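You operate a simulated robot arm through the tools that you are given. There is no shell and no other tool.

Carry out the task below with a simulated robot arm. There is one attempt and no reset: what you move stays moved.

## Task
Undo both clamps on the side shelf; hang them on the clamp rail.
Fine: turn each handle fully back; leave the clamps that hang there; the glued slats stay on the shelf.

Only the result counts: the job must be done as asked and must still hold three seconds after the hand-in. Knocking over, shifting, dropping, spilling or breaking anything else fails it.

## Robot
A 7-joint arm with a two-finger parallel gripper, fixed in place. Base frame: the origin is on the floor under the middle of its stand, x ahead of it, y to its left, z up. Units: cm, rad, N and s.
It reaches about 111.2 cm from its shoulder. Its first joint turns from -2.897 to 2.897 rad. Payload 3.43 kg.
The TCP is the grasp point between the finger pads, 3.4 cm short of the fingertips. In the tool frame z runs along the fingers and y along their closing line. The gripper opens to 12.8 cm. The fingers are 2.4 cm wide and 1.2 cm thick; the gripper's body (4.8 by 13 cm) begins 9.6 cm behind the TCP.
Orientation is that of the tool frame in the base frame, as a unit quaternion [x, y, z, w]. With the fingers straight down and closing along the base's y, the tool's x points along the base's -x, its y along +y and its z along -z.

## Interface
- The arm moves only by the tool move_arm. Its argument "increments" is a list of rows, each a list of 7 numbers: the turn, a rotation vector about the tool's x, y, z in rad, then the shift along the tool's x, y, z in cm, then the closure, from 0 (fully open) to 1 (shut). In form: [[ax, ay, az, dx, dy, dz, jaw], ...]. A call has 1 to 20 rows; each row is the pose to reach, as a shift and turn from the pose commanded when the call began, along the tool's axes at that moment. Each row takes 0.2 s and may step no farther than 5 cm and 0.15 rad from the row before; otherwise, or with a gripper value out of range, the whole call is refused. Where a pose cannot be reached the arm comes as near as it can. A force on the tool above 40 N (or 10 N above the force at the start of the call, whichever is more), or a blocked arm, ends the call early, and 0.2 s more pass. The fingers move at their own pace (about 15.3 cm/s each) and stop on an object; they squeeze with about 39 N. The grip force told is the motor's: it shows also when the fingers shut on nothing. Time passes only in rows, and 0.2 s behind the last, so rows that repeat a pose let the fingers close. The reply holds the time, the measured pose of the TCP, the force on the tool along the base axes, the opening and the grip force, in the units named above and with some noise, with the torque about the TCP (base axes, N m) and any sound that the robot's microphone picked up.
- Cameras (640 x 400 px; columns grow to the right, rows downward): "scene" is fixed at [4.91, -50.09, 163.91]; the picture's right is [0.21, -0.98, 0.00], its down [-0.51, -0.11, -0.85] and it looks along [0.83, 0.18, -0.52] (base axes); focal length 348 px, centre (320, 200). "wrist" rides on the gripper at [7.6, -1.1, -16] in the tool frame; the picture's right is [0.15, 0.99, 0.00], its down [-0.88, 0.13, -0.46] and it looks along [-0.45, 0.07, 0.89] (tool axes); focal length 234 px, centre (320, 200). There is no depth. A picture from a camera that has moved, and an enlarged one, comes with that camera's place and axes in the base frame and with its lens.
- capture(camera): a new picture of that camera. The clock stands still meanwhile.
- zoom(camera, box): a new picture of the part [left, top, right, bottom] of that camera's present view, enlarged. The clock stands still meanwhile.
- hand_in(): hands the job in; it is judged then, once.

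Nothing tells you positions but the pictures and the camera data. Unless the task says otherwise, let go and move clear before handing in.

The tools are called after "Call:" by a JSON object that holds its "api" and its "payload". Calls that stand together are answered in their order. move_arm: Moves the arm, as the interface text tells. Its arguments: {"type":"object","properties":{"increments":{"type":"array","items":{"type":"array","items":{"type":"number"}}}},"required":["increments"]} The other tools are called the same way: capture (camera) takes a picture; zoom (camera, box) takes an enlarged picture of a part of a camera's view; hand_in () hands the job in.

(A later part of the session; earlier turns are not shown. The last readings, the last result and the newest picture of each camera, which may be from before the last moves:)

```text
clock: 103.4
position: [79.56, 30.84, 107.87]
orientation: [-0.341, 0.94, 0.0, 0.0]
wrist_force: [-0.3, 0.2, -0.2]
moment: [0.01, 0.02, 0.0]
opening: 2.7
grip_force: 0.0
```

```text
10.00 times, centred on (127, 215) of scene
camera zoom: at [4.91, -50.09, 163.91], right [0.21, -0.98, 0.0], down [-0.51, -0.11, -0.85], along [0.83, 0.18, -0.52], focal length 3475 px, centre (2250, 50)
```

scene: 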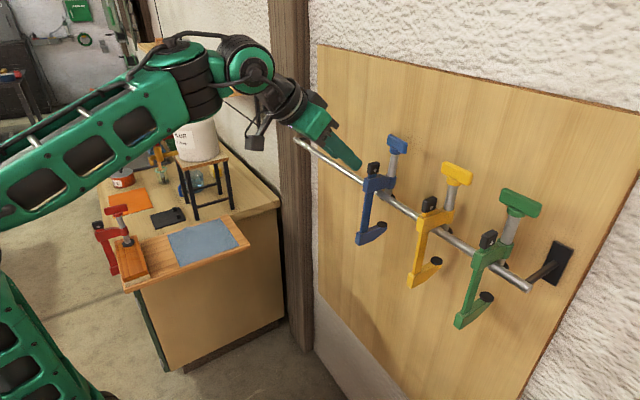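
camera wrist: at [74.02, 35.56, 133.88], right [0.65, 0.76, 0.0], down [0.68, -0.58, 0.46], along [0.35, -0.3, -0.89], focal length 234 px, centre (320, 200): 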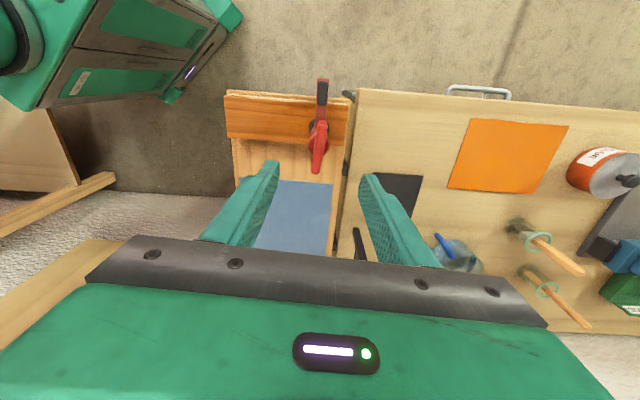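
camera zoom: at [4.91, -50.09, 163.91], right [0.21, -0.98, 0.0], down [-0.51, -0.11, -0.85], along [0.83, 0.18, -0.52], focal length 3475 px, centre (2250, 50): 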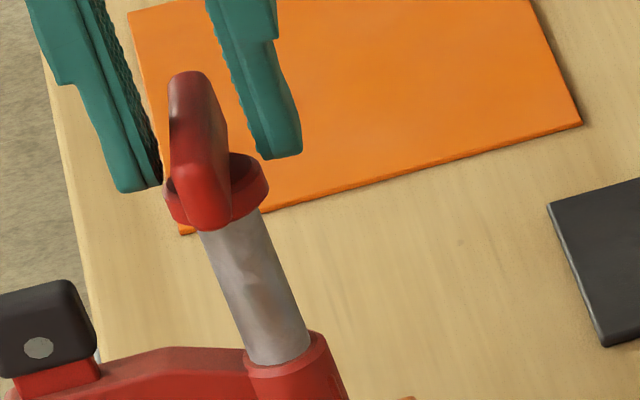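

The red clamp stands by itself without touching the fingers. I'll open, rise, and turn the hand toward the pose for the tilted grip.

Call:
{"api": "move_arm", "payload": {"increments": [[0, 0, 0, 0, 0, 0, 0.7], [0, 0, 0, 0, 0, 0, 0.62], [0, 0, 0, 0, 0, 0, 0.62], [0, 0, 0, 0, 0, -2, 0.62], [0, 0, 0, 0, 0, -5, 0.62], [0, 0, 0, 0, 0, -8, 0.62], [0, 0, 0, 0, 0, -9.5, 0.62]]}}

Call:
{"api": "zoom", "payload": {"camera": "scene", "box": [80, 190, 180, 290]}}

```text
clock: 105.0
position: [79.72, 30.58, 117.61]
orientation: [-0.342, 0.94, 0.0, 0.0]
wrist_force: [0.4, 1.0, 0.8]
moment: [0.0, 0.01, 0.0]
opening: 4.87
grip_force: 0.0
```

```text
4.00 times, centred on (130, 240) of scene
camera zoom: at [4.91, -50.09, 163.91], right [0.21, -0.98, 0.0], down [-0.51, -0.11, -0.85], along [0.83, 0.18, -0.52], focal length 1390 px, centre (1080, 40)
```

zoom: 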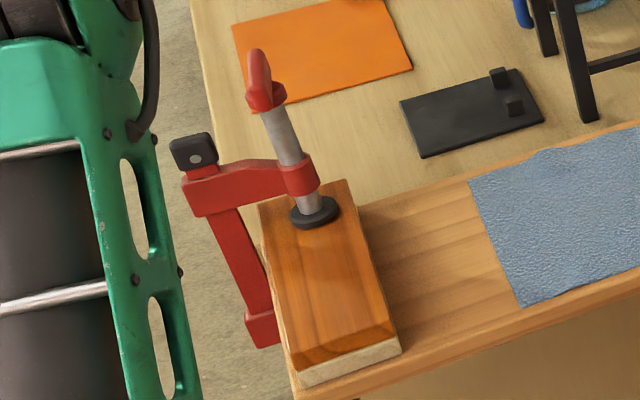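

Call:
{"api": "move_arm", "payload": {"increments": [[0, 0, 0.14, 0.1, 1.2, 0, 0.62], [0, 0, 0.28, 0.25, 2.4, 0, 0.62], [0, 0, 0.42, 0.4, 3.7, 0, 0.62], [0, 0, 0.56, 0.5, 4.9, 0, 0.62], [0, 0, 0.7, 0.65, 6.1, 0, 0.62], [0, 0, 0.84, 0.8, 7.4, 0, 0.62], [0, 0, 0.98, 0.9, 8.6, 0, 0.62], [0, 0, 1.12, 1.0, 9.8, 0, 0.62], [0, 0, 1.26, 1.15, 11, 0, 0.62], [0, 0, 1.4, 1.3, 12.3, 0, 0.62], [0, 0, 1.48, 1.39, 13.44, 0, 0.62]]}}

Call:
{"api": "zoom", "payload": {"camera": "scene", "box": [0, 0, 4, 400]}}

```text
clock: 107.4
position: [69.83, 40.2, 117.59]
orientation: [0.383, 0.924, 0.0, 0.0]
wrist_force: [-0.1, 0.1, -0.4]
moment: [0.03, 0.02, -0.02]
opening: 4.87
grip_force: 0.1
```

```text
1.00 times, centred on (2, 200) of scene (not enlarged: the box is as wide or as high as the picture)
camera zoom: at [4.91, -50.09, 163.91], right [0.21, -0.98, 0.0], down [-0.51, -0.11, -0.85], along [0.83, 0.18, -0.52], focal length 348 px, centre (638, 200)
```

zoom: 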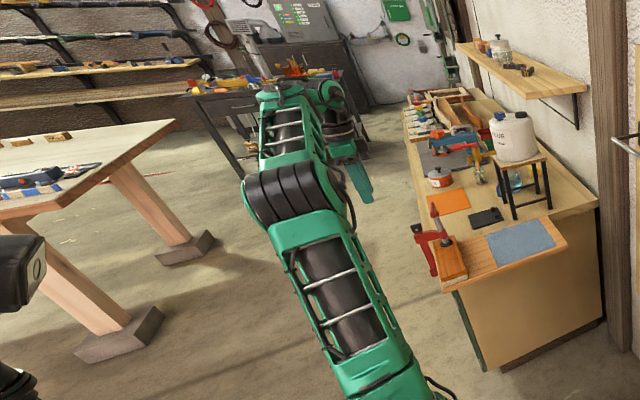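

Call:
{"api": "move_arm", "payload": {"increments": [[0, -0.11, 0, 0, 0.05, 1.6, 0.62], [0, -0.22, 0, 0, 0.1, 3.3, 0.62], [0, -0.33, 0, 0, 0.15, 4.9, 0.62], [0, -0.44, 0, 0, 0.2, 6.6, 0.62]]}}

Call:
{"api": "zoom", "payload": {"camera": "scene", "box": [0, 0, 4, 400]}}

```text
clock: 108.4
position: [70.05, 40.2, 111.05]
orientation: [0.374, 0.901, -0.083, 0.202]
wrist_force: [1.4, -0.5, 0.9]
moment: [0.1, 0.09, 0.04]
opening: 4.85
grip_force: 0.1
```

```text
1.00 times, centred on (2, 200) of scene (not enlarged: the box is as wide or as high as the picture)
camera zoom: at [4.91, -50.09, 163.91], right [0.21, -0.98, 0.0], down [-0.51, -0.11, -0.85], along [0.83, 0.18, -0.52], focal length 348 px, centre (638, 200)
```

zoom: 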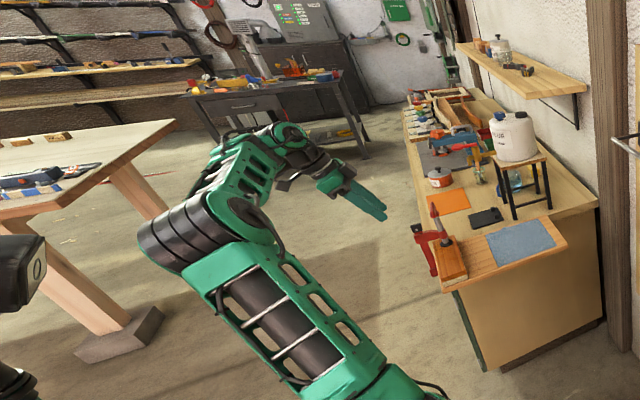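

Call:
{"api": "move_arm", "payload": {"increments": [[0, -0.11, 0, 0.7, 0, 1.5, 0.62], [0, -0.22, 0, 1.4, 0, 3.0, 0.62], [0, -0.335, 0, 2.13, 0, 4.52, 0.62], [0, -0.335, 0, 2.13, 0, 4.52, 0.62]]}}

Call:
{"api": "capture", "payload": {"camera": "wrist"}}

Call:
{"api": "zoom", "payload": {"camera": "scene", "box": [60, 180, 188, 290]}}

```text
clock: 109.4
position: [70.12, 40.2, 105.96]
orientation: [0.354, 0.855, -0.144, 0.35]
wrist_force: [-0.4, -0.3, 0.6]
moment: [0.0, -0.03, 0.0]
opening: 4.86
grip_force: 0.1
```

```text
taken
camera wrist: at [57.49, 51.1, 111.9], right [0.62, 0.77, -0.1], down [0.31, -0.13, 0.94], along [0.72, -0.62, -0.32], focal length 234 px, centre (320, 200)
```

wrist: 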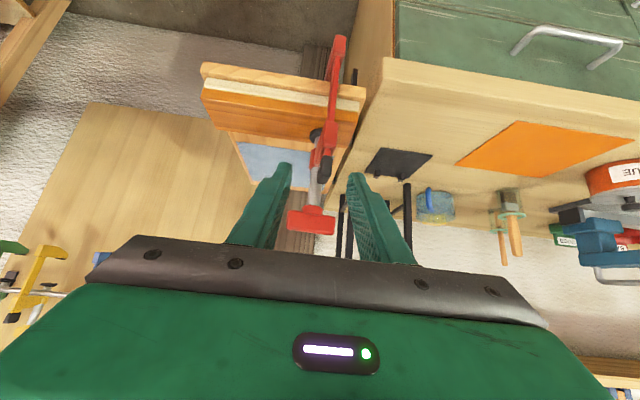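

```text
3.64 times, centred on (124, 235) of scene
camera zoom: at [4.91, -50.09, 163.91], right [0.21, -0.98, 0.0], down [-0.51, -0.11, -0.85], along [0.83, 0.18, -0.52], focal length 1264 px, centre (1033, 73)
```

zoom: 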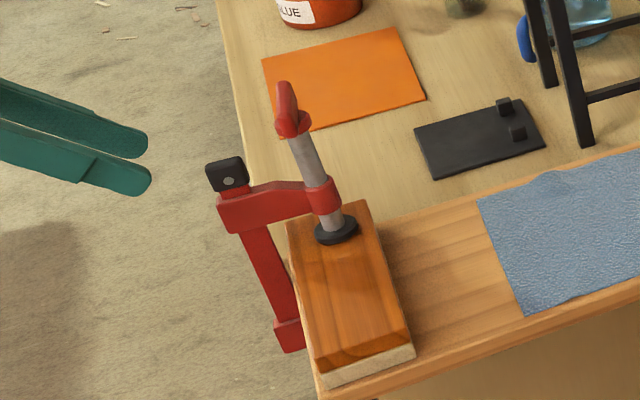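

The hand is at a 44° tilt outside the red clamp without any blocking. I'll measure the red clamp now.

Call:
{"api": "zoom", "payload": {"camera": "wrist", "box": [250, 110, 410, 210]}}

Call:
{"api": "zoom", "payload": {"camera": "scene", "box": [95, 205, 159, 245]}}

Call:
{"api": "zoom", "payload": {"camera": "scene", "box": [95, 230, 159, 270]}}

```text
4.00 times, centred on (330, 160) of wrist
camera zoom: at [57.49, 51.1, 111.9], right [0.62, 0.77, -0.1], down [0.31, -0.13, 0.94], along [0.72, -0.62, -0.32], focal length 937 px, centre (280, 360)
```

zoom: 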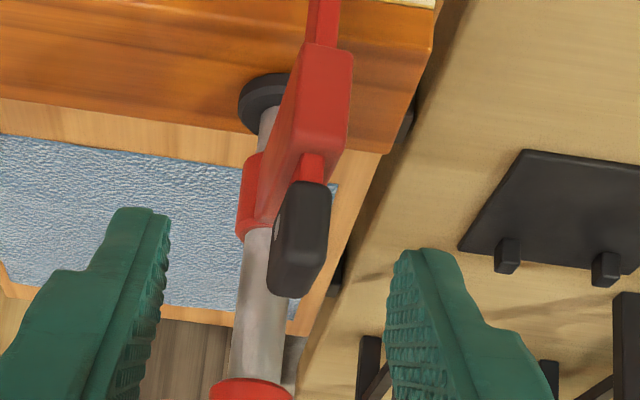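

```text
10.00 times, centred on (127, 225) of scene
camera zoom: at [4.91, -50.09, 163.91], right [0.21, -0.98, 0.0], down [-0.51, -0.11, -0.85], along [0.83, 0.18, -0.52], focal length 3475 px, centre (2250, -50)
```

zoom: 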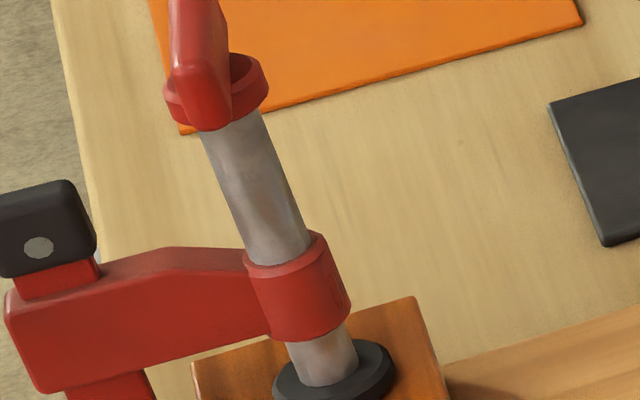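

```text
10.00 times, centred on (127, 250) of scene
camera zoom: at [4.91, -50.09, 163.91], right [0.21, -0.98, 0.0], down [-0.51, -0.11, -0.85], along [0.83, 0.18, -0.52], focal length 3475 px, centre (2250, -300)
```

zoom: 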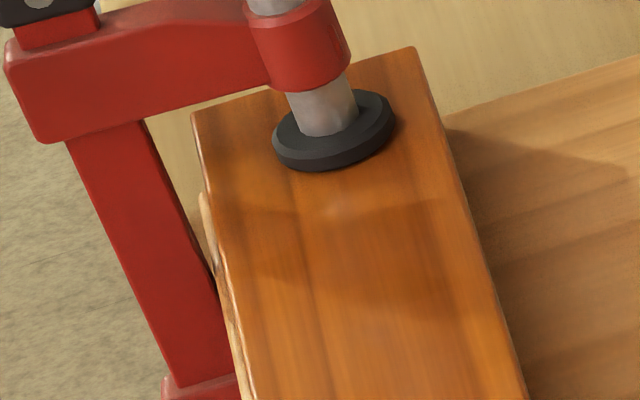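

The red clamp's block is at about (76.1, 35.35, 100.0), its arm heading about −52°. I'll align the hand and go to the pre-grasp pose.

Call:
{"api": "move_arm", "payload": {"increments": [[0.043, 0, 0.043, -0.03, 0.7, 1.8, 0.6], [0.0855, 0, 0.0869, -0.06, 1.41, 3.66, 0.6], [0.0855, 0, 0.0869, -0.06, 1.41, 3.66, 0.6]]}}

Call:
{"api": "zoom", "payload": {"camera": "wrist", "box": [220, 90, 420, 215]}}

Call:
{"api": "zoom", "payload": {"camera": "scene", "box": [70, 190, 166, 250]}}

```text
clock: 110.2
position: [72.88, 39.36, 103.51]
orientation: [0.406, 0.832, -0.165, 0.34]
wrist_force: [0.5, 0.1, 0.8]
moment: [0.0, 0.0, -0.01]
opening: 5.13
grip_force: 0.1
```

```text
3.20 times, centred on (320, 152) of wrist
camera zoom: at [61.66, 51.73, 109.44], right [0.71, 0.69, -0.1], down [0.29, -0.16, 0.94], along [0.64, -0.7, -0.32], focal length 749 px, centre (320, 352)
```

zoom: 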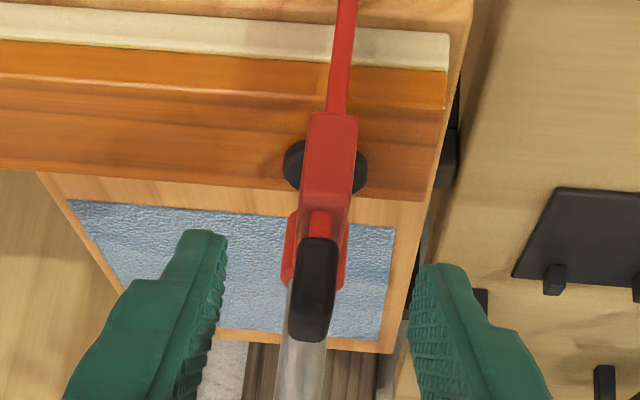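

```text
6.67 times, centred on (118, 220) of scene
camera zoom: at [4.91, -50.09, 163.91], right [0.21, -0.98, 0.0], down [-0.51, -0.11, -0.85], along [0.83, 0.18, -0.52], focal length 2317 px, centre (1667, 67)
```

zoom: 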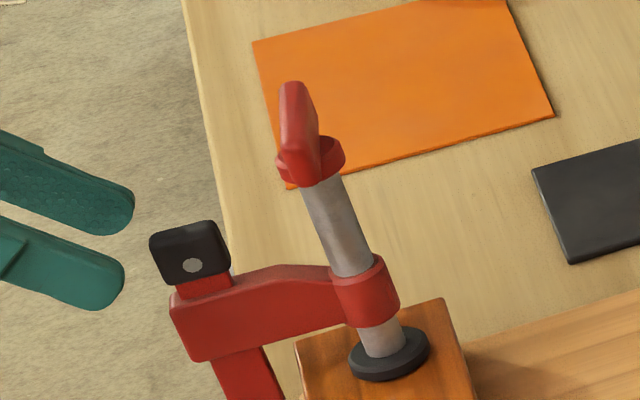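

This matches the earlier good pre-grasp view. Advancing 7 cm and checking.

Call:
{"api": "move_arm", "payload": {"increments": [[0, 0, 0, 0, 0, 2, 0.6], [0, 0, 0, 0, 0, 4, 0.6], [0, 0, 0, 0, 0, 5.5, 0.6], [0, 0, 0, 0, 0, 6.5, 0.6], [0, 0, 0, 0, 0, 7, 0.6]]}}

Call:
{"api": "zoom", "payload": {"camera": "wrist", "box": [220, 90, 420, 215]}}

Call:
{"api": "zoom", "payload": {"camera": "scene", "box": [70, 200, 166, 260]}}

```text
clock: 111.4
position: [75.91, 35.46, 98.24]
orientation: [0.406, 0.832, -0.165, 0.34]
wrist_force: [0.1, -0.7, -1.1]
moment: [0.02, 0.01, -0.03]
opening: 5.13
grip_force: 0.0
```

```text
3.20 times, centred on (320, 152) of wrist
camera zoom: at [64.77, 47.91, 104.35], right [0.71, 0.69, -0.1], down [0.29, -0.16, 0.94], along [0.64, -0.7, -0.32], focal length 749 px, centre (320, 352)
```

zoom: 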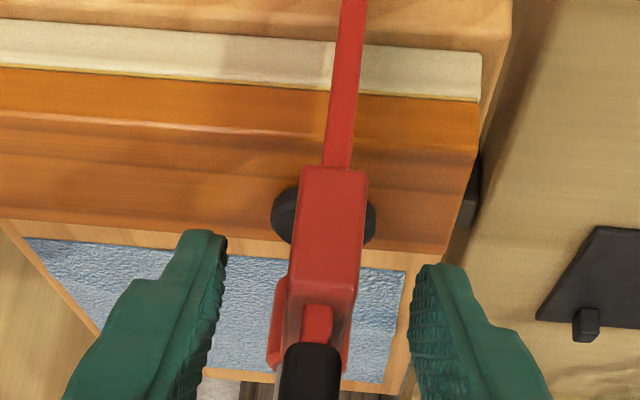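

```text
6.67 times, centred on (118, 230) of scene
camera zoom: at [4.91, -50.09, 163.91], right [0.21, -0.98, 0.0], down [-0.51, -0.11, -0.85], along [0.83, 0.18, -0.52], focal length 2317 px, centre (1667, 0)
```

zoom: 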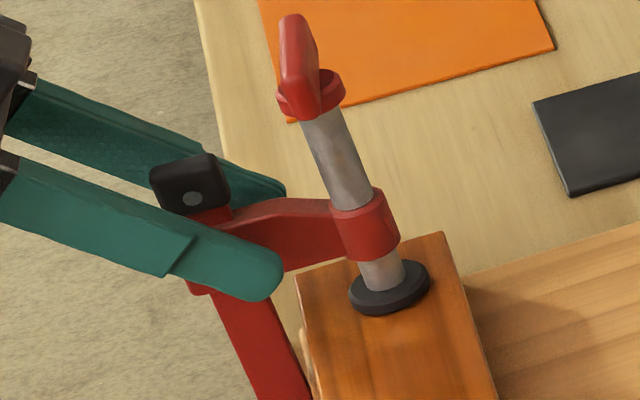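

Centred as before. I'll close on the arm.

Call:
{"api": "move_arm", "payload": {"increments": [[0, 0, 0, 0, 0, 0, 0.7], [0, 0, 0, 0, 0, 0, 0.8], [0, 0, 0, 0, 0, 0, 0.88], [0, 0, 0, 0, 0, 0, 1], [0, 0, 0, 0, 0, 0, 1]]}}

Call:
{"api": "zoom", "payload": {"camera": "wrist", "box": [220, 90, 420, 215]}}

Call:
{"api": "zoom", "payload": {"camera": "scene", "box": [80, 200, 176, 280]}}

```text
clock: 112.6
position: [75.94, 35.55, 98.32]
orientation: [0.406, 0.832, -0.165, 0.34]
wrist_force: [2.2, 1.2, 0.5]
moment: [0.0, -0.07, 0.07]
opening: 1.57
grip_force: 38.7
```

```text
3.20 times, centred on (320, 152) of wrist
camera zoom: at [64.76, 47.93, 104.34], right [0.71, 0.69, -0.1], down [0.29, -0.16, 0.94], along [0.64, -0.7, -0.32], focal length 749 px, centre (320, 352)
```

zoom: 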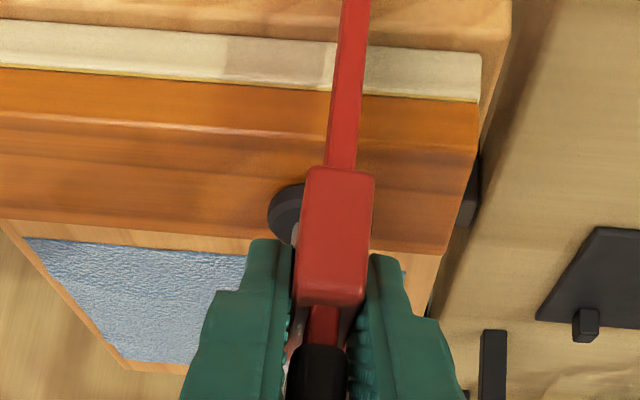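

```text
5.00 times, centred on (128, 240) of scene
camera zoom: at [4.91, -50.09, 163.91], right [0.21, -0.98, 0.0], down [-0.51, -0.11, -0.85], along [0.83, 0.18, -0.52], focal length 1738 px, centre (1280, 0)
```

zoom: 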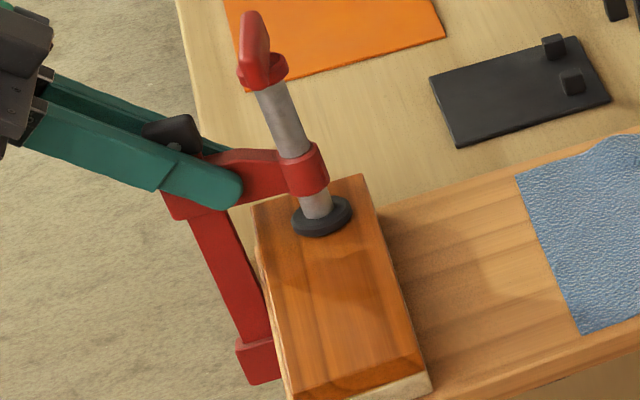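

Gripped. I'll lift half a centimetre and draw it straight out from the shelf end.

Call:
{"api": "move_arm", "payload": {"increments": [[0, 0, 0, -0.14, 0, -0.14, 1], [0, 0, 0, -0.28, 0, -0.29, 1], [0, 0, 0, -0.35, 0, -0.36, 1], [0, 0, 0, -0.35, 0, -0.36, 1]]}}

Call:
{"api": "move_arm", "payload": {"increments": [[0, 0, 0, 0.35, -0.06, -0.35, 1], [0, 0, 0, 0.71, -0.12, -0.7, 1], [0, 0, 0, 1.42, -0.24, -1.39, 1], [0, 0, 0, 2.5, -0.43, -2.43, 1], [0, 0, 0, 3.9, -0.67, -3.8, 1], [0, 0, 0, 5.3, -0.9, -5.2, 1], [0, 0, 0, 6.7, -1.15, -6.6, 1], [0, 0, 0, 7.8, -1.34, -7.6, 1]]}}

Call:
{"api": "zoom", "payload": {"camera": "scene", "box": [50, 180, 194, 300]}}

```text
clock: 113.6
position: [75.86, 35.57, 98.82]
orientation: [0.406, 0.832, -0.166, 0.339]
wrist_force: [-0.6, 0.1, -3.8]
moment: [0.04, 0.04, -0.03]
opening: 1.58
grip_force: 39.4
```

```text
clock: 115.4
position: [68.11, 43.27, 98.93]
orientation: [0.406, 0.832, -0.166, 0.341]
wrist_force: [1.4, 0.3, -4.3]
moment: [0.12, 0.05, -0.04]
opening: 1.6
grip_force: 38.9
```

```text
3.33 times, centred on (122, 240) of scene
camera zoom: at [4.91, -50.09, 163.91], right [0.21, -0.98, 0.0], down [-0.51, -0.11, -0.85], along [0.83, 0.18, -0.52], focal length 1158 px, centre (980, 67)
```

zoom: 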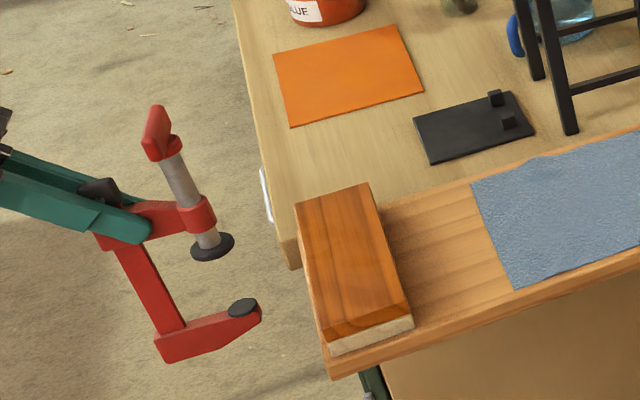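

Red is free; the slats stay in place. I'll lift it, bringing it a little closer at the same time.

Call:
{"api": "move_arm", "payload": {"increments": [[0, 0, 0, -1.8, -0.6, -1.7, 1], [0, 0, 0, -4.4, -2.0, -3.9, 1], [0, 0, 0, -7.0, -3.6, -6.1, 1], [0, 0, 0, -9.6, -5.3, -8.3, 1], [0, 0, 0, -12.2, -7.0, -10.5, 1], [0, 0, 0, -14.9, -8.8, -12.8, 1], [0, 0, 0, -17.5, -10.5, -15.0, 1], [0, 0, 0, -19.95, -12.07, -17.01, 1]]}}

Call:
{"api": "zoom", "payload": {"camera": "scene", "box": [0, 0, 4, 400]}}

```text
clock: 117.2
position: [60.09, 33.98, 124.75]
orientation: [0.405, 0.832, -0.166, 0.34]
wrist_force: [0.2, -0.1, -4.5]
moment: [0.07, 0.08, -0.02]
opening: 1.58
grip_force: 39.2
```

```text
1.00 times, centred on (2, 200) of scene (not enlarged: the box is as wide or as high as the picture)
camera zoom: at [4.91, -50.09, 163.91], right [0.21, -0.98, 0.0], down [-0.51, -0.11, -0.85], along [0.83, 0.18, -0.52], focal length 348 px, centre (638, 200)
```

zoom: 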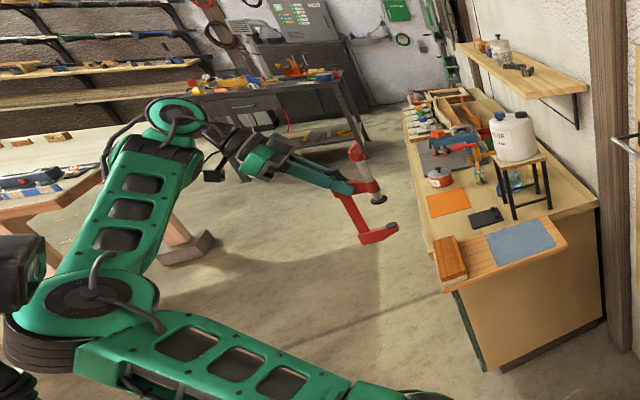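

Now I swing the hand outward as before so the elbow has room.

Call:
{"api": "move_arm", "payload": {"increments": [[-0.085, 0, -0.087, -1.26, 1.48, -0.24, 1], [-0.171, 0, -0.174, -2.52, 2.95, -0.47, 1], [-0.256, 0, -0.26, -3.78, 4.43, -0.7, 1], [-0.341, 0, -0.347, -5.03, 5.9, -0.94, 1], [-0.427, 0, -0.434, -6.3, 7.4, -1.18, 1], [-0.5118, -0.0006, -0.5208, -7.55, 8.86, -1.41, 1]]}}

Call:
{"api": "zoom", "payload": {"camera": "scene", "box": [0, 0, 4, 400]}}

```text
clock: 118.6
position: [69.79, 36.46, 131.08]
orientation: [0.079, 0.922, -0.034, 0.378]
wrist_force: [-0.5, 0.2, -3.9]
moment: [0.0, 0.09, -0.03]
opening: 1.59
grip_force: 39.1
```

```text
1.00 times, centred on (2, 200) of scene (not enlarged: the box is as wide or as high as the picture)
camera zoom: at [4.91, -50.09, 163.91], right [0.21, -0.98, 0.0], down [-0.51, -0.11, -0.85], along [0.83, 0.18, -0.52], focal length 348 px, centre (638, 200)
```

zoom: 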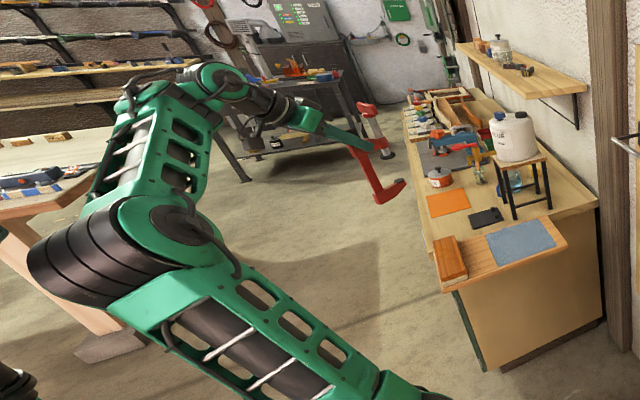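

Call:
{"api": "move_arm", "payload": {"increments": [[0.016, 0, 0.016, -0.9, -3.2, 0.58, 1], [0.032, 0, 0.032, -1.8, -6.5, 1.16, 1], [0.048, 0, 0.048, -2.7, -9.7, 1.74, 1], [0.064, 0, 0.065, -3.65, -12.9, 2.32, 1], [0.08, 0, 0.081, -4.6, -16.2, 2.9, 1], [0.096, 0, 0.097, -5.5, -19.4, 3.5, 1], [0.112, 0, 0.113, -6.4, -22.6, 4.1, 1], [0.1275, 0.0005, 0.1293, -7.3, -25.84, 4.64, 1]]}}

```text
clock: 120.4
position: [73.52, 9.13, 132.93]
orientation: [0.164, 0.911, -0.067, 0.373]
wrist_force: [-0.9, 1.4, -3.7]
moment: [0.02, 0.08, -0.03]
opening: 1.58
grip_force: 39.1
```

Call:
{"api": "move_arm", "payload": {"increments": [[0.029, 0, 0.029, -1.17, -3.5, 1.0, 1], [0.058, 0, 0.058, -2.34, -7.0, 2.0, 1], [0.086, 0, 0.088, -3.5, -10.5, 3.0, 1], [0.115, 0, 0.117, -4.7, -14.0, 4.0, 1], [0.144, 0, 0.146, -5.9, -17.5, 5.0, 1], [0.173, 0, 0.176, -7.0, -21.0, 6.0, 1], [0.201, 0, 0.205, -8.2, -24.5, 7.0, 1], [0.23, 0, 0.234, -9.4, -28.0, 8.0, 1], [0.259, 0, 0.263, -10.55, -31.4, 8.97, 1], [0.2877, -0.0002, 0.2926, -11.72, -34.94, 9.97, 1], [0.2877, -0.0002, 0.2926, -11.72, -34.94, 9.97, 1]]}}

Call:
{"api": "capture", "payload": {"camera": "scene"}}

Call:
{"api": "capture", "payload": {"camera": "wrist"}}

Call:
{"api": "zoom", "payload": {"camera": "scene", "box": [270, 70, 430, 210]}}

```text
clock: 122.8
position: [75.41, -29.3, 133.92]
orientation: [0.347, 0.858, -0.142, 0.351]
wrist_force: [-0.6, -0.2, -4.7]
moment: [0.07, 0.05, 0.01]
opening: 1.56
grip_force: 39.0
```

```text
taken
```

scene: 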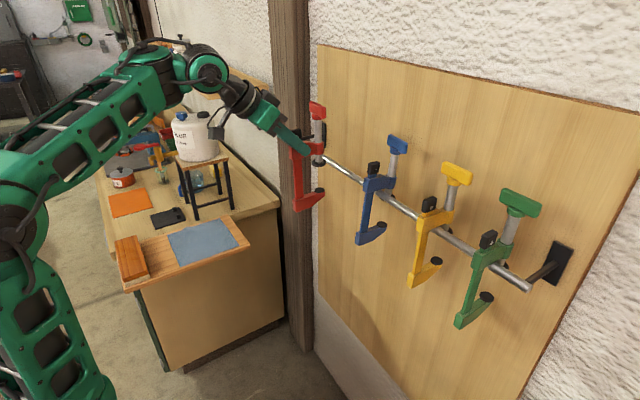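

```text
taken
camera wrist: at [62.79, -18.47, 139.9], right [0.61, 0.78, -0.1], down [0.31, -0.12, 0.94], along [0.73, -0.61, -0.32], focal length 234 px, centre (320, 200)
```

wrist: 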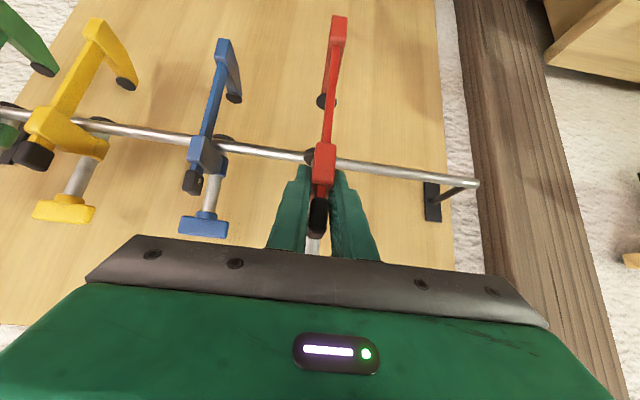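

```text
2.86 times, centred on (350, 140) of scene
camera zoom: at [4.91, -50.09, 163.91], right [0.21, -0.98, 0.0], down [-0.51, -0.11, -0.85], along [0.83, 0.18, -0.52], focal length 993 px, centre (234, 371)
```

zoom: 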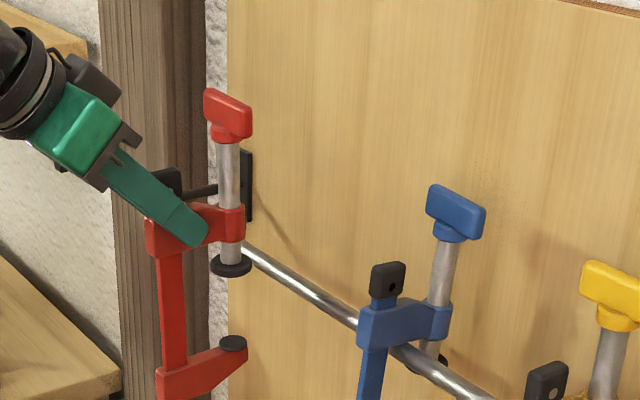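

Red is in front of a free stretch of rail, 14 cm beyond the blue one. I'll insert it the same way: 6 cm first, then check.

Call:
{"api": "move_arm", "payload": {"increments": [[0, 0, 0, -1.07, 0, 1.05, 1], [0, 0, 0, -2.14, 0, 2.1, 1], [0, 0, 0, -3.2, 0.01, 3.15, 1], [0, 0, 0, -4.28, 0.01, 4.2, 1], [0, 0, 0, -4.28, 0.01, 4.2, 1]]}}

Call:
{"api": "zoom", "payload": {"camera": "scene", "box": [270, 90, 398, 210]}}

Call:
{"api": "zoom", "payload": {"camera": "wrist", "box": [220, 40, 420, 165]}}

```text
clock: 124.0
position: [79.98, -33.07, 133.95]
orientation: [0.346, 0.858, -0.142, 0.351]
wrist_force: [-0.7, 0.5, -4.4]
moment: [0.05, 0.09, 0.03]
opening: 1.59
grip_force: 38.9
```

```text
3.33 times, centred on (334, 150) of scene
camera zoom: at [4.91, -50.09, 163.91], right [0.21, -0.98, 0.0], down [-0.51, -0.11, -0.85], along [0.83, 0.18, -0.52], focal length 1158 px, centre (273, 367)
```

zoom: 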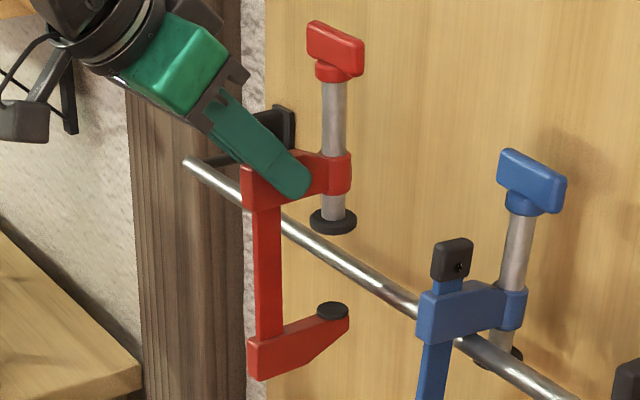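

```text
3.20 times, centred on (320, 102) of wrist
camera zoom: at [67.25, -22.42, 140.02], right [0.61, 0.78, -0.1], down [0.31, -0.12, 0.94], along [0.73, -0.61, -0.32], focal length 749 px, centre (320, 512)
```

zoom: 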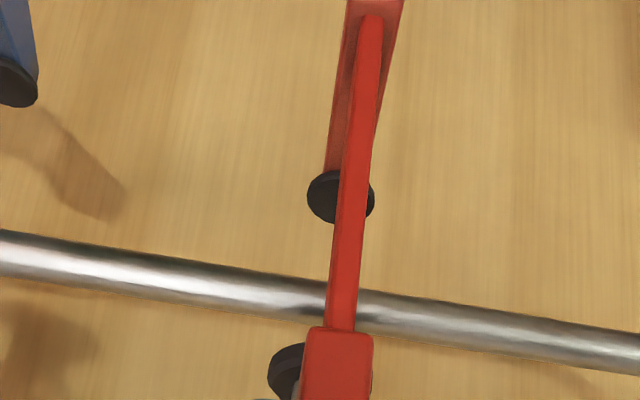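

The rail again passes between the screw pad and the jaw pad, just as with blue. I'll go in the remaining 4 cm.

Call:
{"api": "move_arm", "payload": {"increments": [[0, 0, 0, -0.7, 0, 0.7, 1], [0, 0, 0, -1.4, 0, 1.4, 1], [0, 0, 0, -2.1, 0, 2.1, 1], [0, 0, 0, -2.8, 0.01, 2.75, 1], [0, 0, 0, -2.8, 0.01, 2.75, 1]]}}

Call:
{"api": "zoom", "payload": {"camera": "scene", "box": [290, 90, 386, 190]}}

Call:
{"api": "zoom", "payload": {"camera": "wrist", "box": [220, 80, 420, 205]}}

```text
clock: 125.2
position: [82.77, -35.89, 134.08]
orientation: [0.347, 0.858, -0.142, 0.351]
wrist_force: [-0.9, 1.2, -4.1]
moment: [0.1, 0.05, 0.01]
opening: 1.6
grip_force: 38.7
```

```text
4.00 times, centred on (338, 140) of scene
camera zoom: at [4.91, -50.09, 163.91], right [0.21, -0.98, 0.0], down [-0.51, -0.11, -0.85], along [0.83, 0.18, -0.52], focal length 1390 px, centre (248, 440)
```

zoom: 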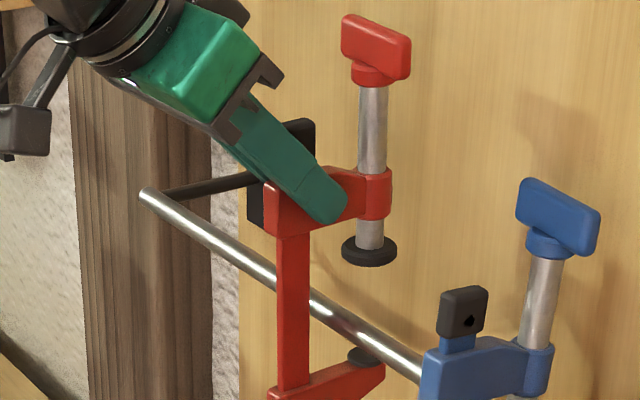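

```text
3.20 times, centred on (320, 142) of wrist
camera zoom: at [70.05, -25.14, 140.07], right [0.61, 0.78, -0.1], down [0.31, -0.12, 0.94], along [0.73, -0.61, -0.32], focal length 749 px, centre (320, 384)
```

zoom: 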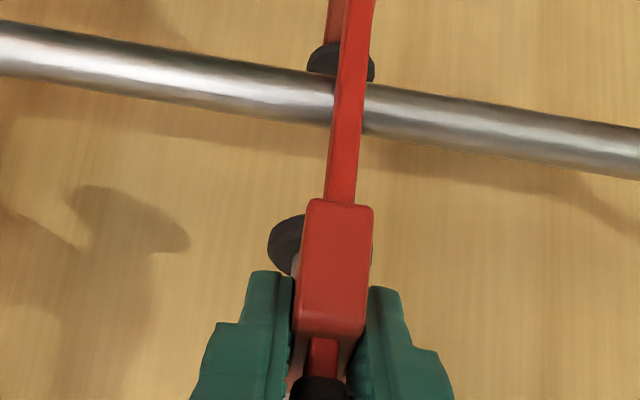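

Call:
{"api": "move_arm", "payload": {"increments": [[0, 0, 0, 0.7, 0, 0.71, 1], [0, 0, 0, 1.4, 0, 1.43, 1], [0, 0, 0, 2.1, 0, 2.14, 1], [0, 0, 0, 2.8, 0, 2.85, 1], [0, 0, 0, 3.3, 0, 3.35, 1], [0, 0, 0, 3.3, 0, 3.35, 1]]}}

Call:
{"api": "zoom", "payload": {"camera": "scene", "box": [300, 110, 364, 170]}}

Call:
{"api": "zoom", "payload": {"camera": "wrist", "box": [240, 110, 400, 210]}}

```text
clock: 126.6
position: [82.8, -35.9, 129.38]
orientation: [0.346, 0.858, -0.141, 0.352]
wrist_force: [0.3, 0.7, -4.4]
moment: [0.13, 0.1, 0.0]
opening: 1.6
grip_force: 39.5
```

```text
6.67 times, centred on (332, 140) of scene
camera zoom: at [4.91, -50.09, 163.91], right [0.21, -0.98, 0.0], down [-0.51, -0.11, -0.85], along [0.83, 0.18, -0.52], focal length 2317 px, centre (240, 600)
```

zoom: 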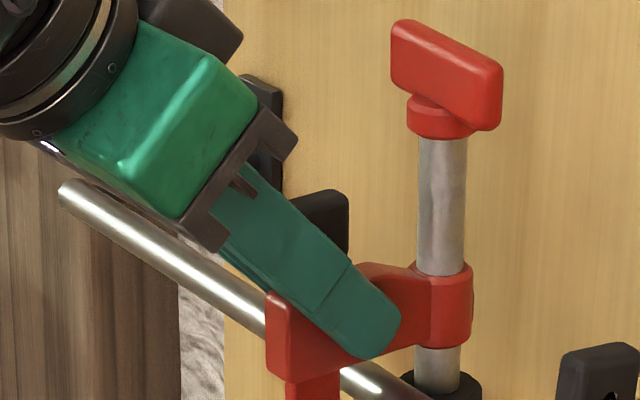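

```text
4.00 times, centred on (320, 160) of wrist
camera zoom: at [70.03, -25.13, 135.34], right [0.61, 0.78, -0.1], down [0.31, -0.12, 0.94], along [0.73, -0.61, -0.32], focal length 937 px, centre (320, 360)
```

zoom: 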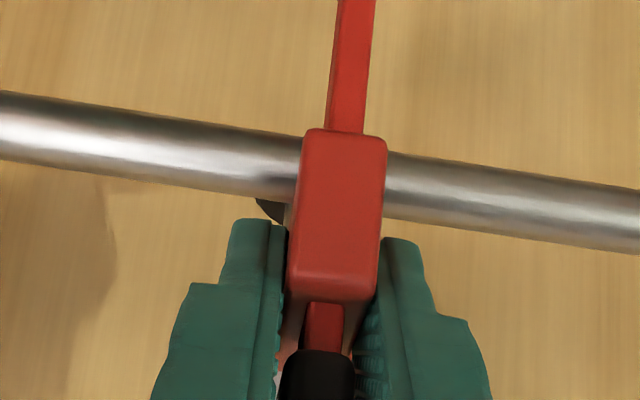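

Hooked in the same manner as blue. I'll lower gently in small steps until the rail takes the weight.

Call:
{"api": "move_arm", "payload": {"increments": [[0, 0, 0, 0.18, 0, 0.18, 1], [0, 0, 0, 0.35, 0, 0.36, 1], [0, 0, 0, 0.49, 0, 0.5, 1], [0, 0, 0, 0.49, 0, 0.5, 1]]}}

Call:
{"api": "move_arm", "payload": {"increments": [[0, 0, 0, 0.07, 0, 0.07, 1], [0, 0, 0, 0.11, 0, 0.11, 1], [0, 0, 0, 0.11, 0, 0.11, 1]]}}

```text
clock: 127.6
position: [82.84, -35.91, 128.79]
orientation: [0.347, 0.858, -0.142, 0.351]
wrist_force: [-1.2, -0.6, -3.5]
moment: [0.04, 0.12, -0.01]
opening: 1.59
grip_force: 39.6
```

```text
clock: 128.4
position: [82.82, -35.81, 128.58]
orientation: [0.346, 0.858, -0.142, 0.352]
wrist_force: [2.5, -1.7, 2.5]
moment: [-0.15, -0.15, 0.02]
opening: 1.59
grip_force: 38.6
```

The rail has taken the weight. I'll open the fingers slightly first.

Call:
{"api": "move_arm", "payload": {"increments": [[0, 0, 0, 0, 0, 0, 0.95], [0, 0, 0, 0, 0, 0, 0.86], [0, 0, 0, 0, 0, 0, 0.82], [0, 0, 0, 0, 0, 0, 0.82]]}}

Call:
{"api": "zoom", "payload": {"camera": "scene", "box": [290, 90, 386, 190]}}

Call:
{"api": "zoom", "payload": {"camera": "wrist", "box": [240, 110, 400, 210]}}

```text
clock: 129.4
position: [82.84, -35.82, 128.51]
orientation: [0.347, 0.858, -0.142, 0.351]
wrist_force: [0.0, -0.9, 0.0]
moment: [0.0, -0.02, 0.01]
opening: 2.29
grip_force: 0.0
```

```text
4.00 times, centred on (338, 140) of scene
camera zoom: at [4.91, -50.09, 163.91], right [0.21, -0.98, 0.0], down [-0.51, -0.11, -0.85], along [0.83, 0.18, -0.52], focal length 1390 px, centre (248, 440)
```

zoom: 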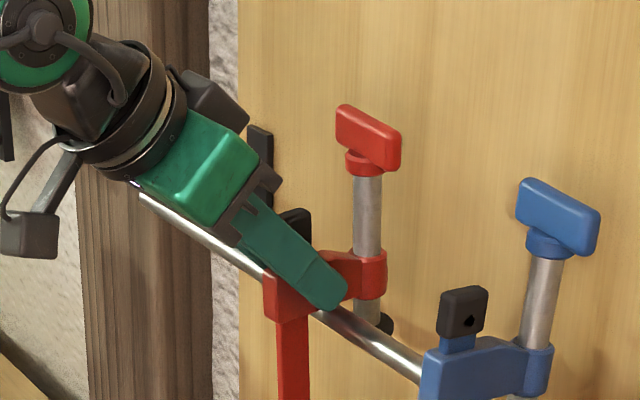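

```text
4.00 times, centred on (320, 160) of wrist
camera zoom: at [70.01, -25.15, 134.42], right [0.61, 0.78, -0.1], down [0.31, -0.12, 0.94], along [0.73, -0.61, -0.32], focal length 937 px, centre (320, 360)
```

zoom: 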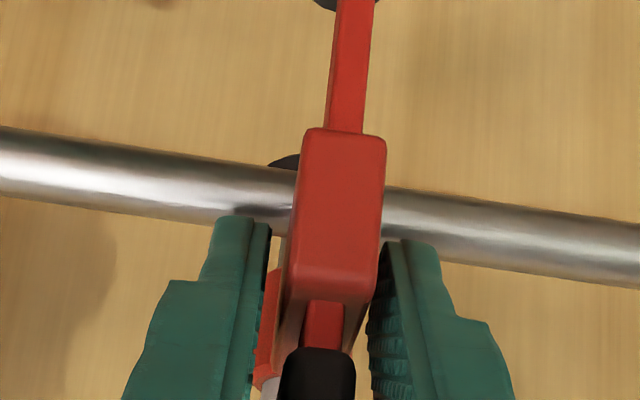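

Red hangs by itself. I'll open wider and back away.

Call:
{"api": "move_arm", "payload": {"increments": [[0, 0, 0, 0, 0, 0, 0.7], [0, 0, 0, 0, 0, 0, 0.6], [0, 0, 0, 0, 0, 0, 0.6], [0, 0, 0, 0, 0, -1, 0.6], [0, 0, 0, 0, 0, -3, 0.6], [0, 0, 0, 0, 0, -6, 0.6], [0, 0, 0, 0, 0, -9, 0.6], [0, 0, 0, 0, 0, -12, 0.6]]}}

Call:
{"api": "capture", "payload": {"camera": "scene"}}

Call:
{"api": "capture", "payload": {"camera": "wrist"}}

Call:
{"api": "zoom", "payload": {"camera": "scene", "box": [290, 90, 450, 230]}}

```text
clock: 131.2
position: [76.8, -29.97, 136.94]
orientation: [0.347, 0.858, -0.142, 0.351]
wrist_force: [0.7, 0.0, -0.5]
moment: [-0.02, 0.02, -0.02]
opening: 5.14
grip_force: 0.0
```

```text
taken
```

scene: 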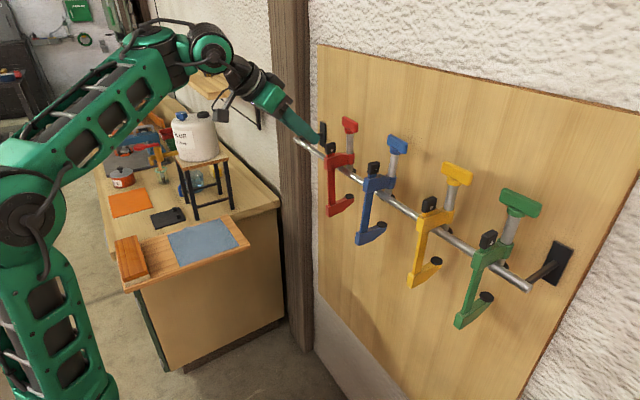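

```text
taken
camera wrist: at [64.0, -19.31, 143.01], right [0.61, 0.78, -0.1], down [0.31, -0.12, 0.94], along [0.73, -0.61, -0.32], focal length 234 px, centre (320, 200)
```

wrist: 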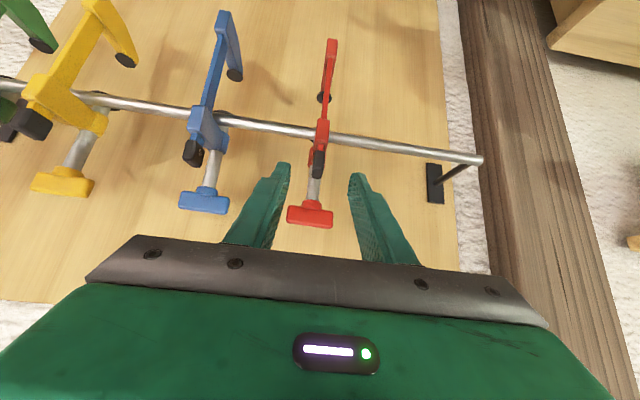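

```text
2.86 times, centred on (370, 160) of scene
camera zoom: at [4.91, -50.09, 163.91], right [0.21, -0.98, 0.0], down [-0.51, -0.11, -0.85], along [0.83, 0.18, -0.52], focal length 993 px, centre (177, 314)
```

zoom: 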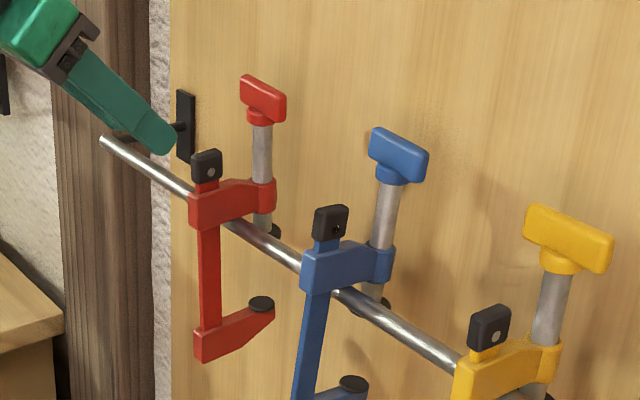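

All four clamps hang on the rail. I'll now check the handle angles of red and blue against the yellow one from the wrist view, and the slats on the shelf.

Call:
{"api": "zoom", "payload": {"camera": "wrist", "box": [270, 100, 370, 240]}}

Call:
{"api": "zoom", "payload": {"camera": "wrist", "box": [150, 90, 260, 225]}}

Call:
{"api": "zoom", "payload": {"camera": "wrist", "box": [0, 70, 130, 205]}}

Call:
{"api": "zoom", "payload": {"camera": "scene", "box": [90, 200, 260, 310]}}

```text
2.86 times, centred on (320, 170) of wrist
camera zoom: at [64.0, -19.31, 143.01], right [0.61, 0.78, -0.1], down [0.31, -0.12, 0.94], along [0.73, -0.61, -0.32], focal length 669 px, centre (320, 286)
```

zoom: 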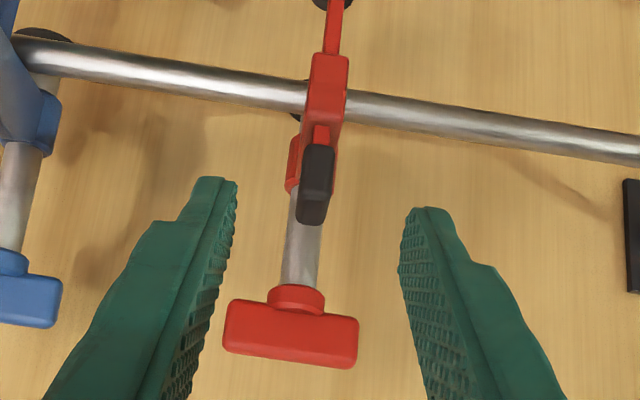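

```text
2.96 times, centred on (205, 158) of wrist
camera zoom: at [64.0, -19.31, 143.01], right [0.61, 0.78, -0.1], down [0.31, -0.12, 0.94], along [0.73, -0.61, -0.32], focal length 694 px, centre (661, 326)
```

zoom: 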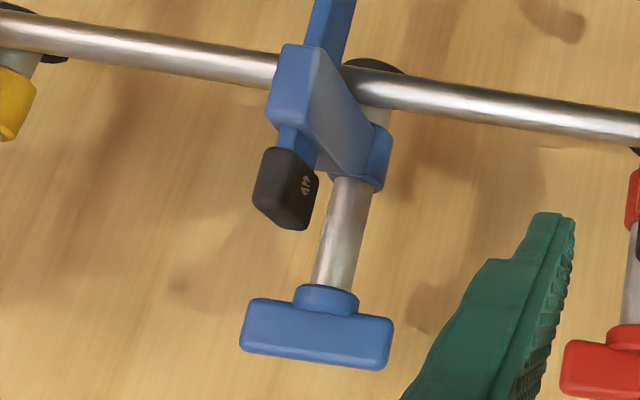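

```text
2.96 times, centred on (65, 138) of wrist
camera zoom: at [64.0, -19.31, 143.01], right [0.61, 0.78, -0.1], down [0.31, -0.12, 0.94], along [0.73, -0.61, -0.32], focal length 694 px, centre (1076, 385)
```

zoom: 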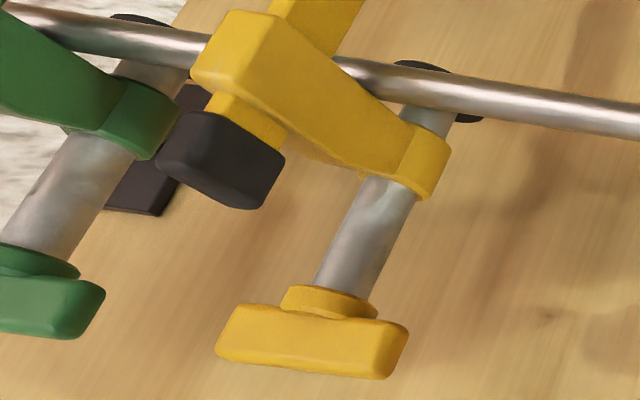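

```text
3.64 times, centred on (175, 255) of scene
camera zoom: at [4.91, -50.09, 163.91], right [0.21, -0.98, 0.0], down [-0.51, -0.11, -0.85], along [0.83, 0.18, -0.52], focal length 1264 px, centre (847, 0)
```

zoom: 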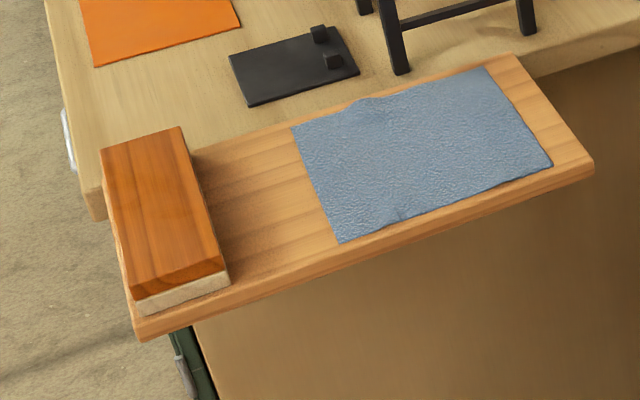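

Call:
{"api": "zoom", "payload": {"camera": "scene", "box": [310, 135, 374, 175]}}

Call:
{"api": "zoom", "payload": {"camera": "scene", "box": [310, 105, 374, 145]}}

Call:
{"api": "zoom", "payload": {"camera": "scene", "box": [310, 185, 374, 225]}}

Call:
{"api": "zoom", "payload": {"camera": "scene", "box": [355, 155, 419, 195]}}

```text
10.00 times, centred on (342, 155) of scene
camera zoom: at [4.91, -50.09, 163.91], right [0.21, -0.98, 0.0], down [-0.51, -0.11, -0.85], along [0.83, 0.18, -0.52], focal length 3475 px, centre (100, 650)
```

zoom: 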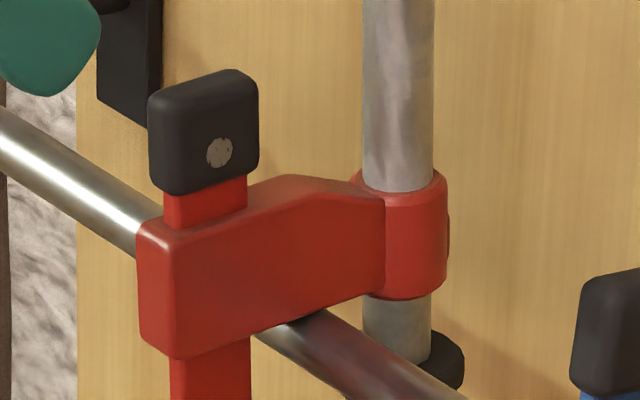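

```text
10.00 times, centred on (342, 125) of scene
camera zoom: at [4.91, -50.09, 163.91], right [0.21, -0.98, 0.0], down [-0.51, -0.11, -0.85], along [0.83, 0.18, -0.52], focal length 3475 px, centre (100, 950)
```

zoom: 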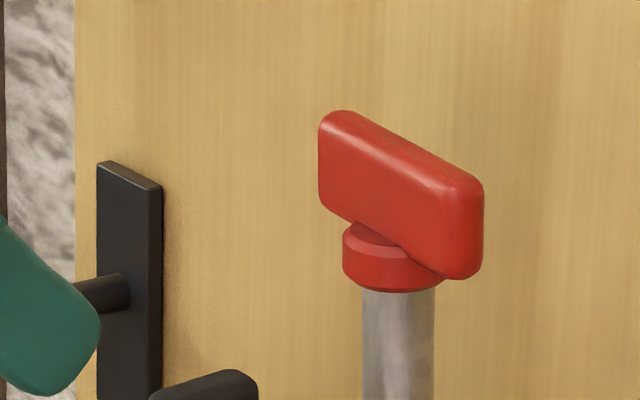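

```text
10.00 times, centred on (342, 205) of scene
camera zoom: at [4.91, -50.09, 163.91], right [0.21, -0.98, 0.0], down [-0.51, -0.11, -0.85], along [0.83, 0.18, -0.52], focal length 3475 px, centre (100, 150)
```

zoom: 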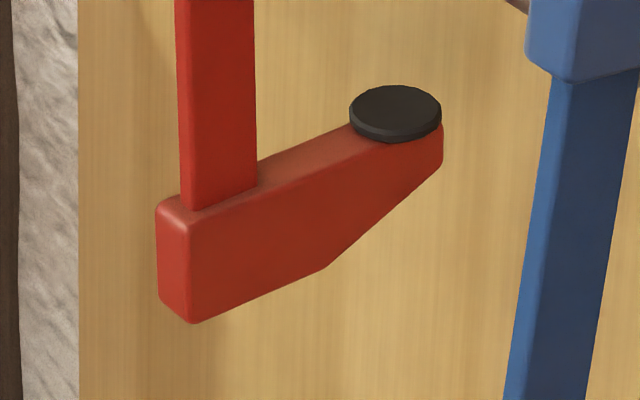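

```text
10.00 times, centred on (387, 175) of scene
camera zoom: at [4.91, -50.09, 163.91], right [0.21, -0.98, 0.0], down [-0.51, -0.11, -0.85], along [0.83, 0.18, -0.52], focal length 3475 px, centre (-350, 450)
```

zoom: 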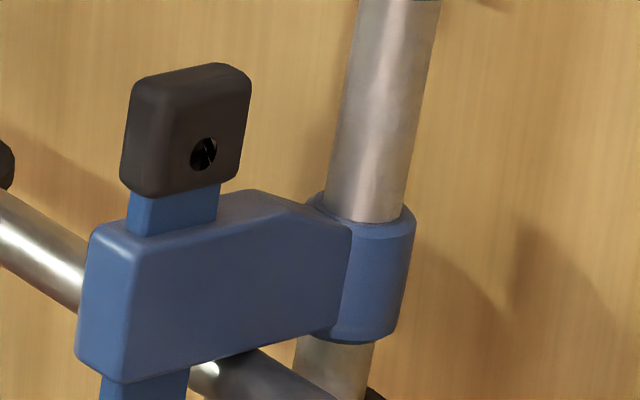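

Everything hangs well and the slats are undisturbed. My estimate of the red T-to-arm angle (≈81°±3) is a few degrees less than blue and yellow (≈88°), so I'd like to nudge the red handle to its stop: I'll hold the T by its two ends with a flatter hand pose. First the pre-pose, with the hand opened.

Call:
{"api": "move_arm", "payload": {"increments": [[0.028, -0.09, 0.021, -2.2, 0.26, 0.9, 0.45], [0.055, -0.18, 0.043, -4.4, 0.52, 1.8, 0.34], [0.083, -0.272, 0.0643, -6.58, 0.79, 2.74, 0.34], [0.083, -0.272, 0.0643, -6.58, 0.79, 2.74, 0.34]]}}

Call:
{"api": "capture", "payload": {"camera": "wrist"}}

Call:
{"api": "zoom", "payload": {"camera": "scene", "box": [270, 70, 430, 210]}}

```text
clock: 132.2
position: [81.89, -34.1, 139.78]
orientation: [0.366, 0.784, -0.212, 0.454]
wrist_force: [0.0, 0.3, 0.0]
moment: [0.0, 0.0, -0.01]
opening: 8.46
grip_force: 0.0
```

```text
taken
camera wrist: at [69.78, -21.3, 141.1], right [0.71, 0.69, -0.13], down [0.13, 0.05, 0.99], along [0.69, -0.72, -0.05], focal length 234 px, centre (320, 200)
```

wrist: 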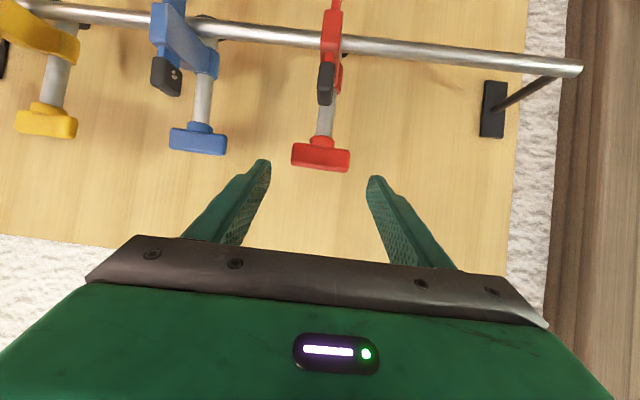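

```text
2.86 times, centred on (350, 140) of scene
camera zoom: at [4.91, -50.09, 163.91], right [0.21, -0.98, 0.0], down [-0.51, -0.11, -0.85], along [0.83, 0.18, -0.52], focal length 993 px, centre (234, 371)
```

zoom: 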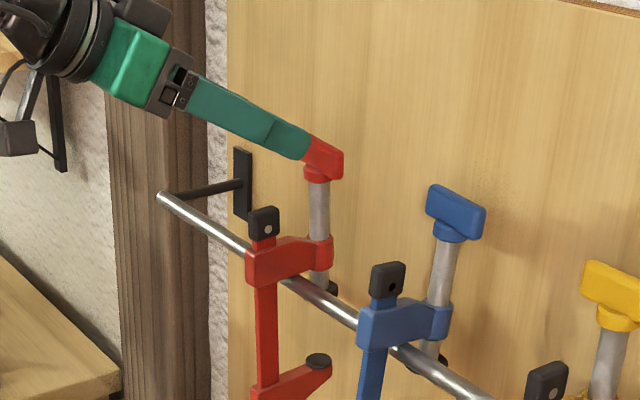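

Call:
{"api": "zoom", "payload": {"camera": "wrist", "box": [270, 110, 370, 172]}}

```text
6.40 times, centred on (320, 141) of wrist
camera zoom: at [69.78, -21.3, 141.1], right [0.71, 0.69, -0.13], down [0.13, 0.05, 0.99], along [0.69, -0.72, -0.05], focal length 1499 px, centre (320, 578)
```

zoom: 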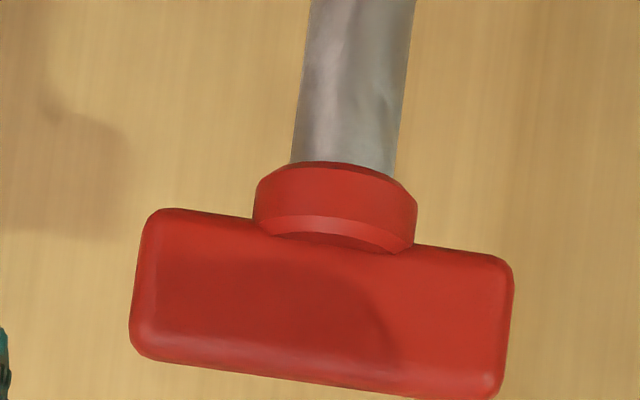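

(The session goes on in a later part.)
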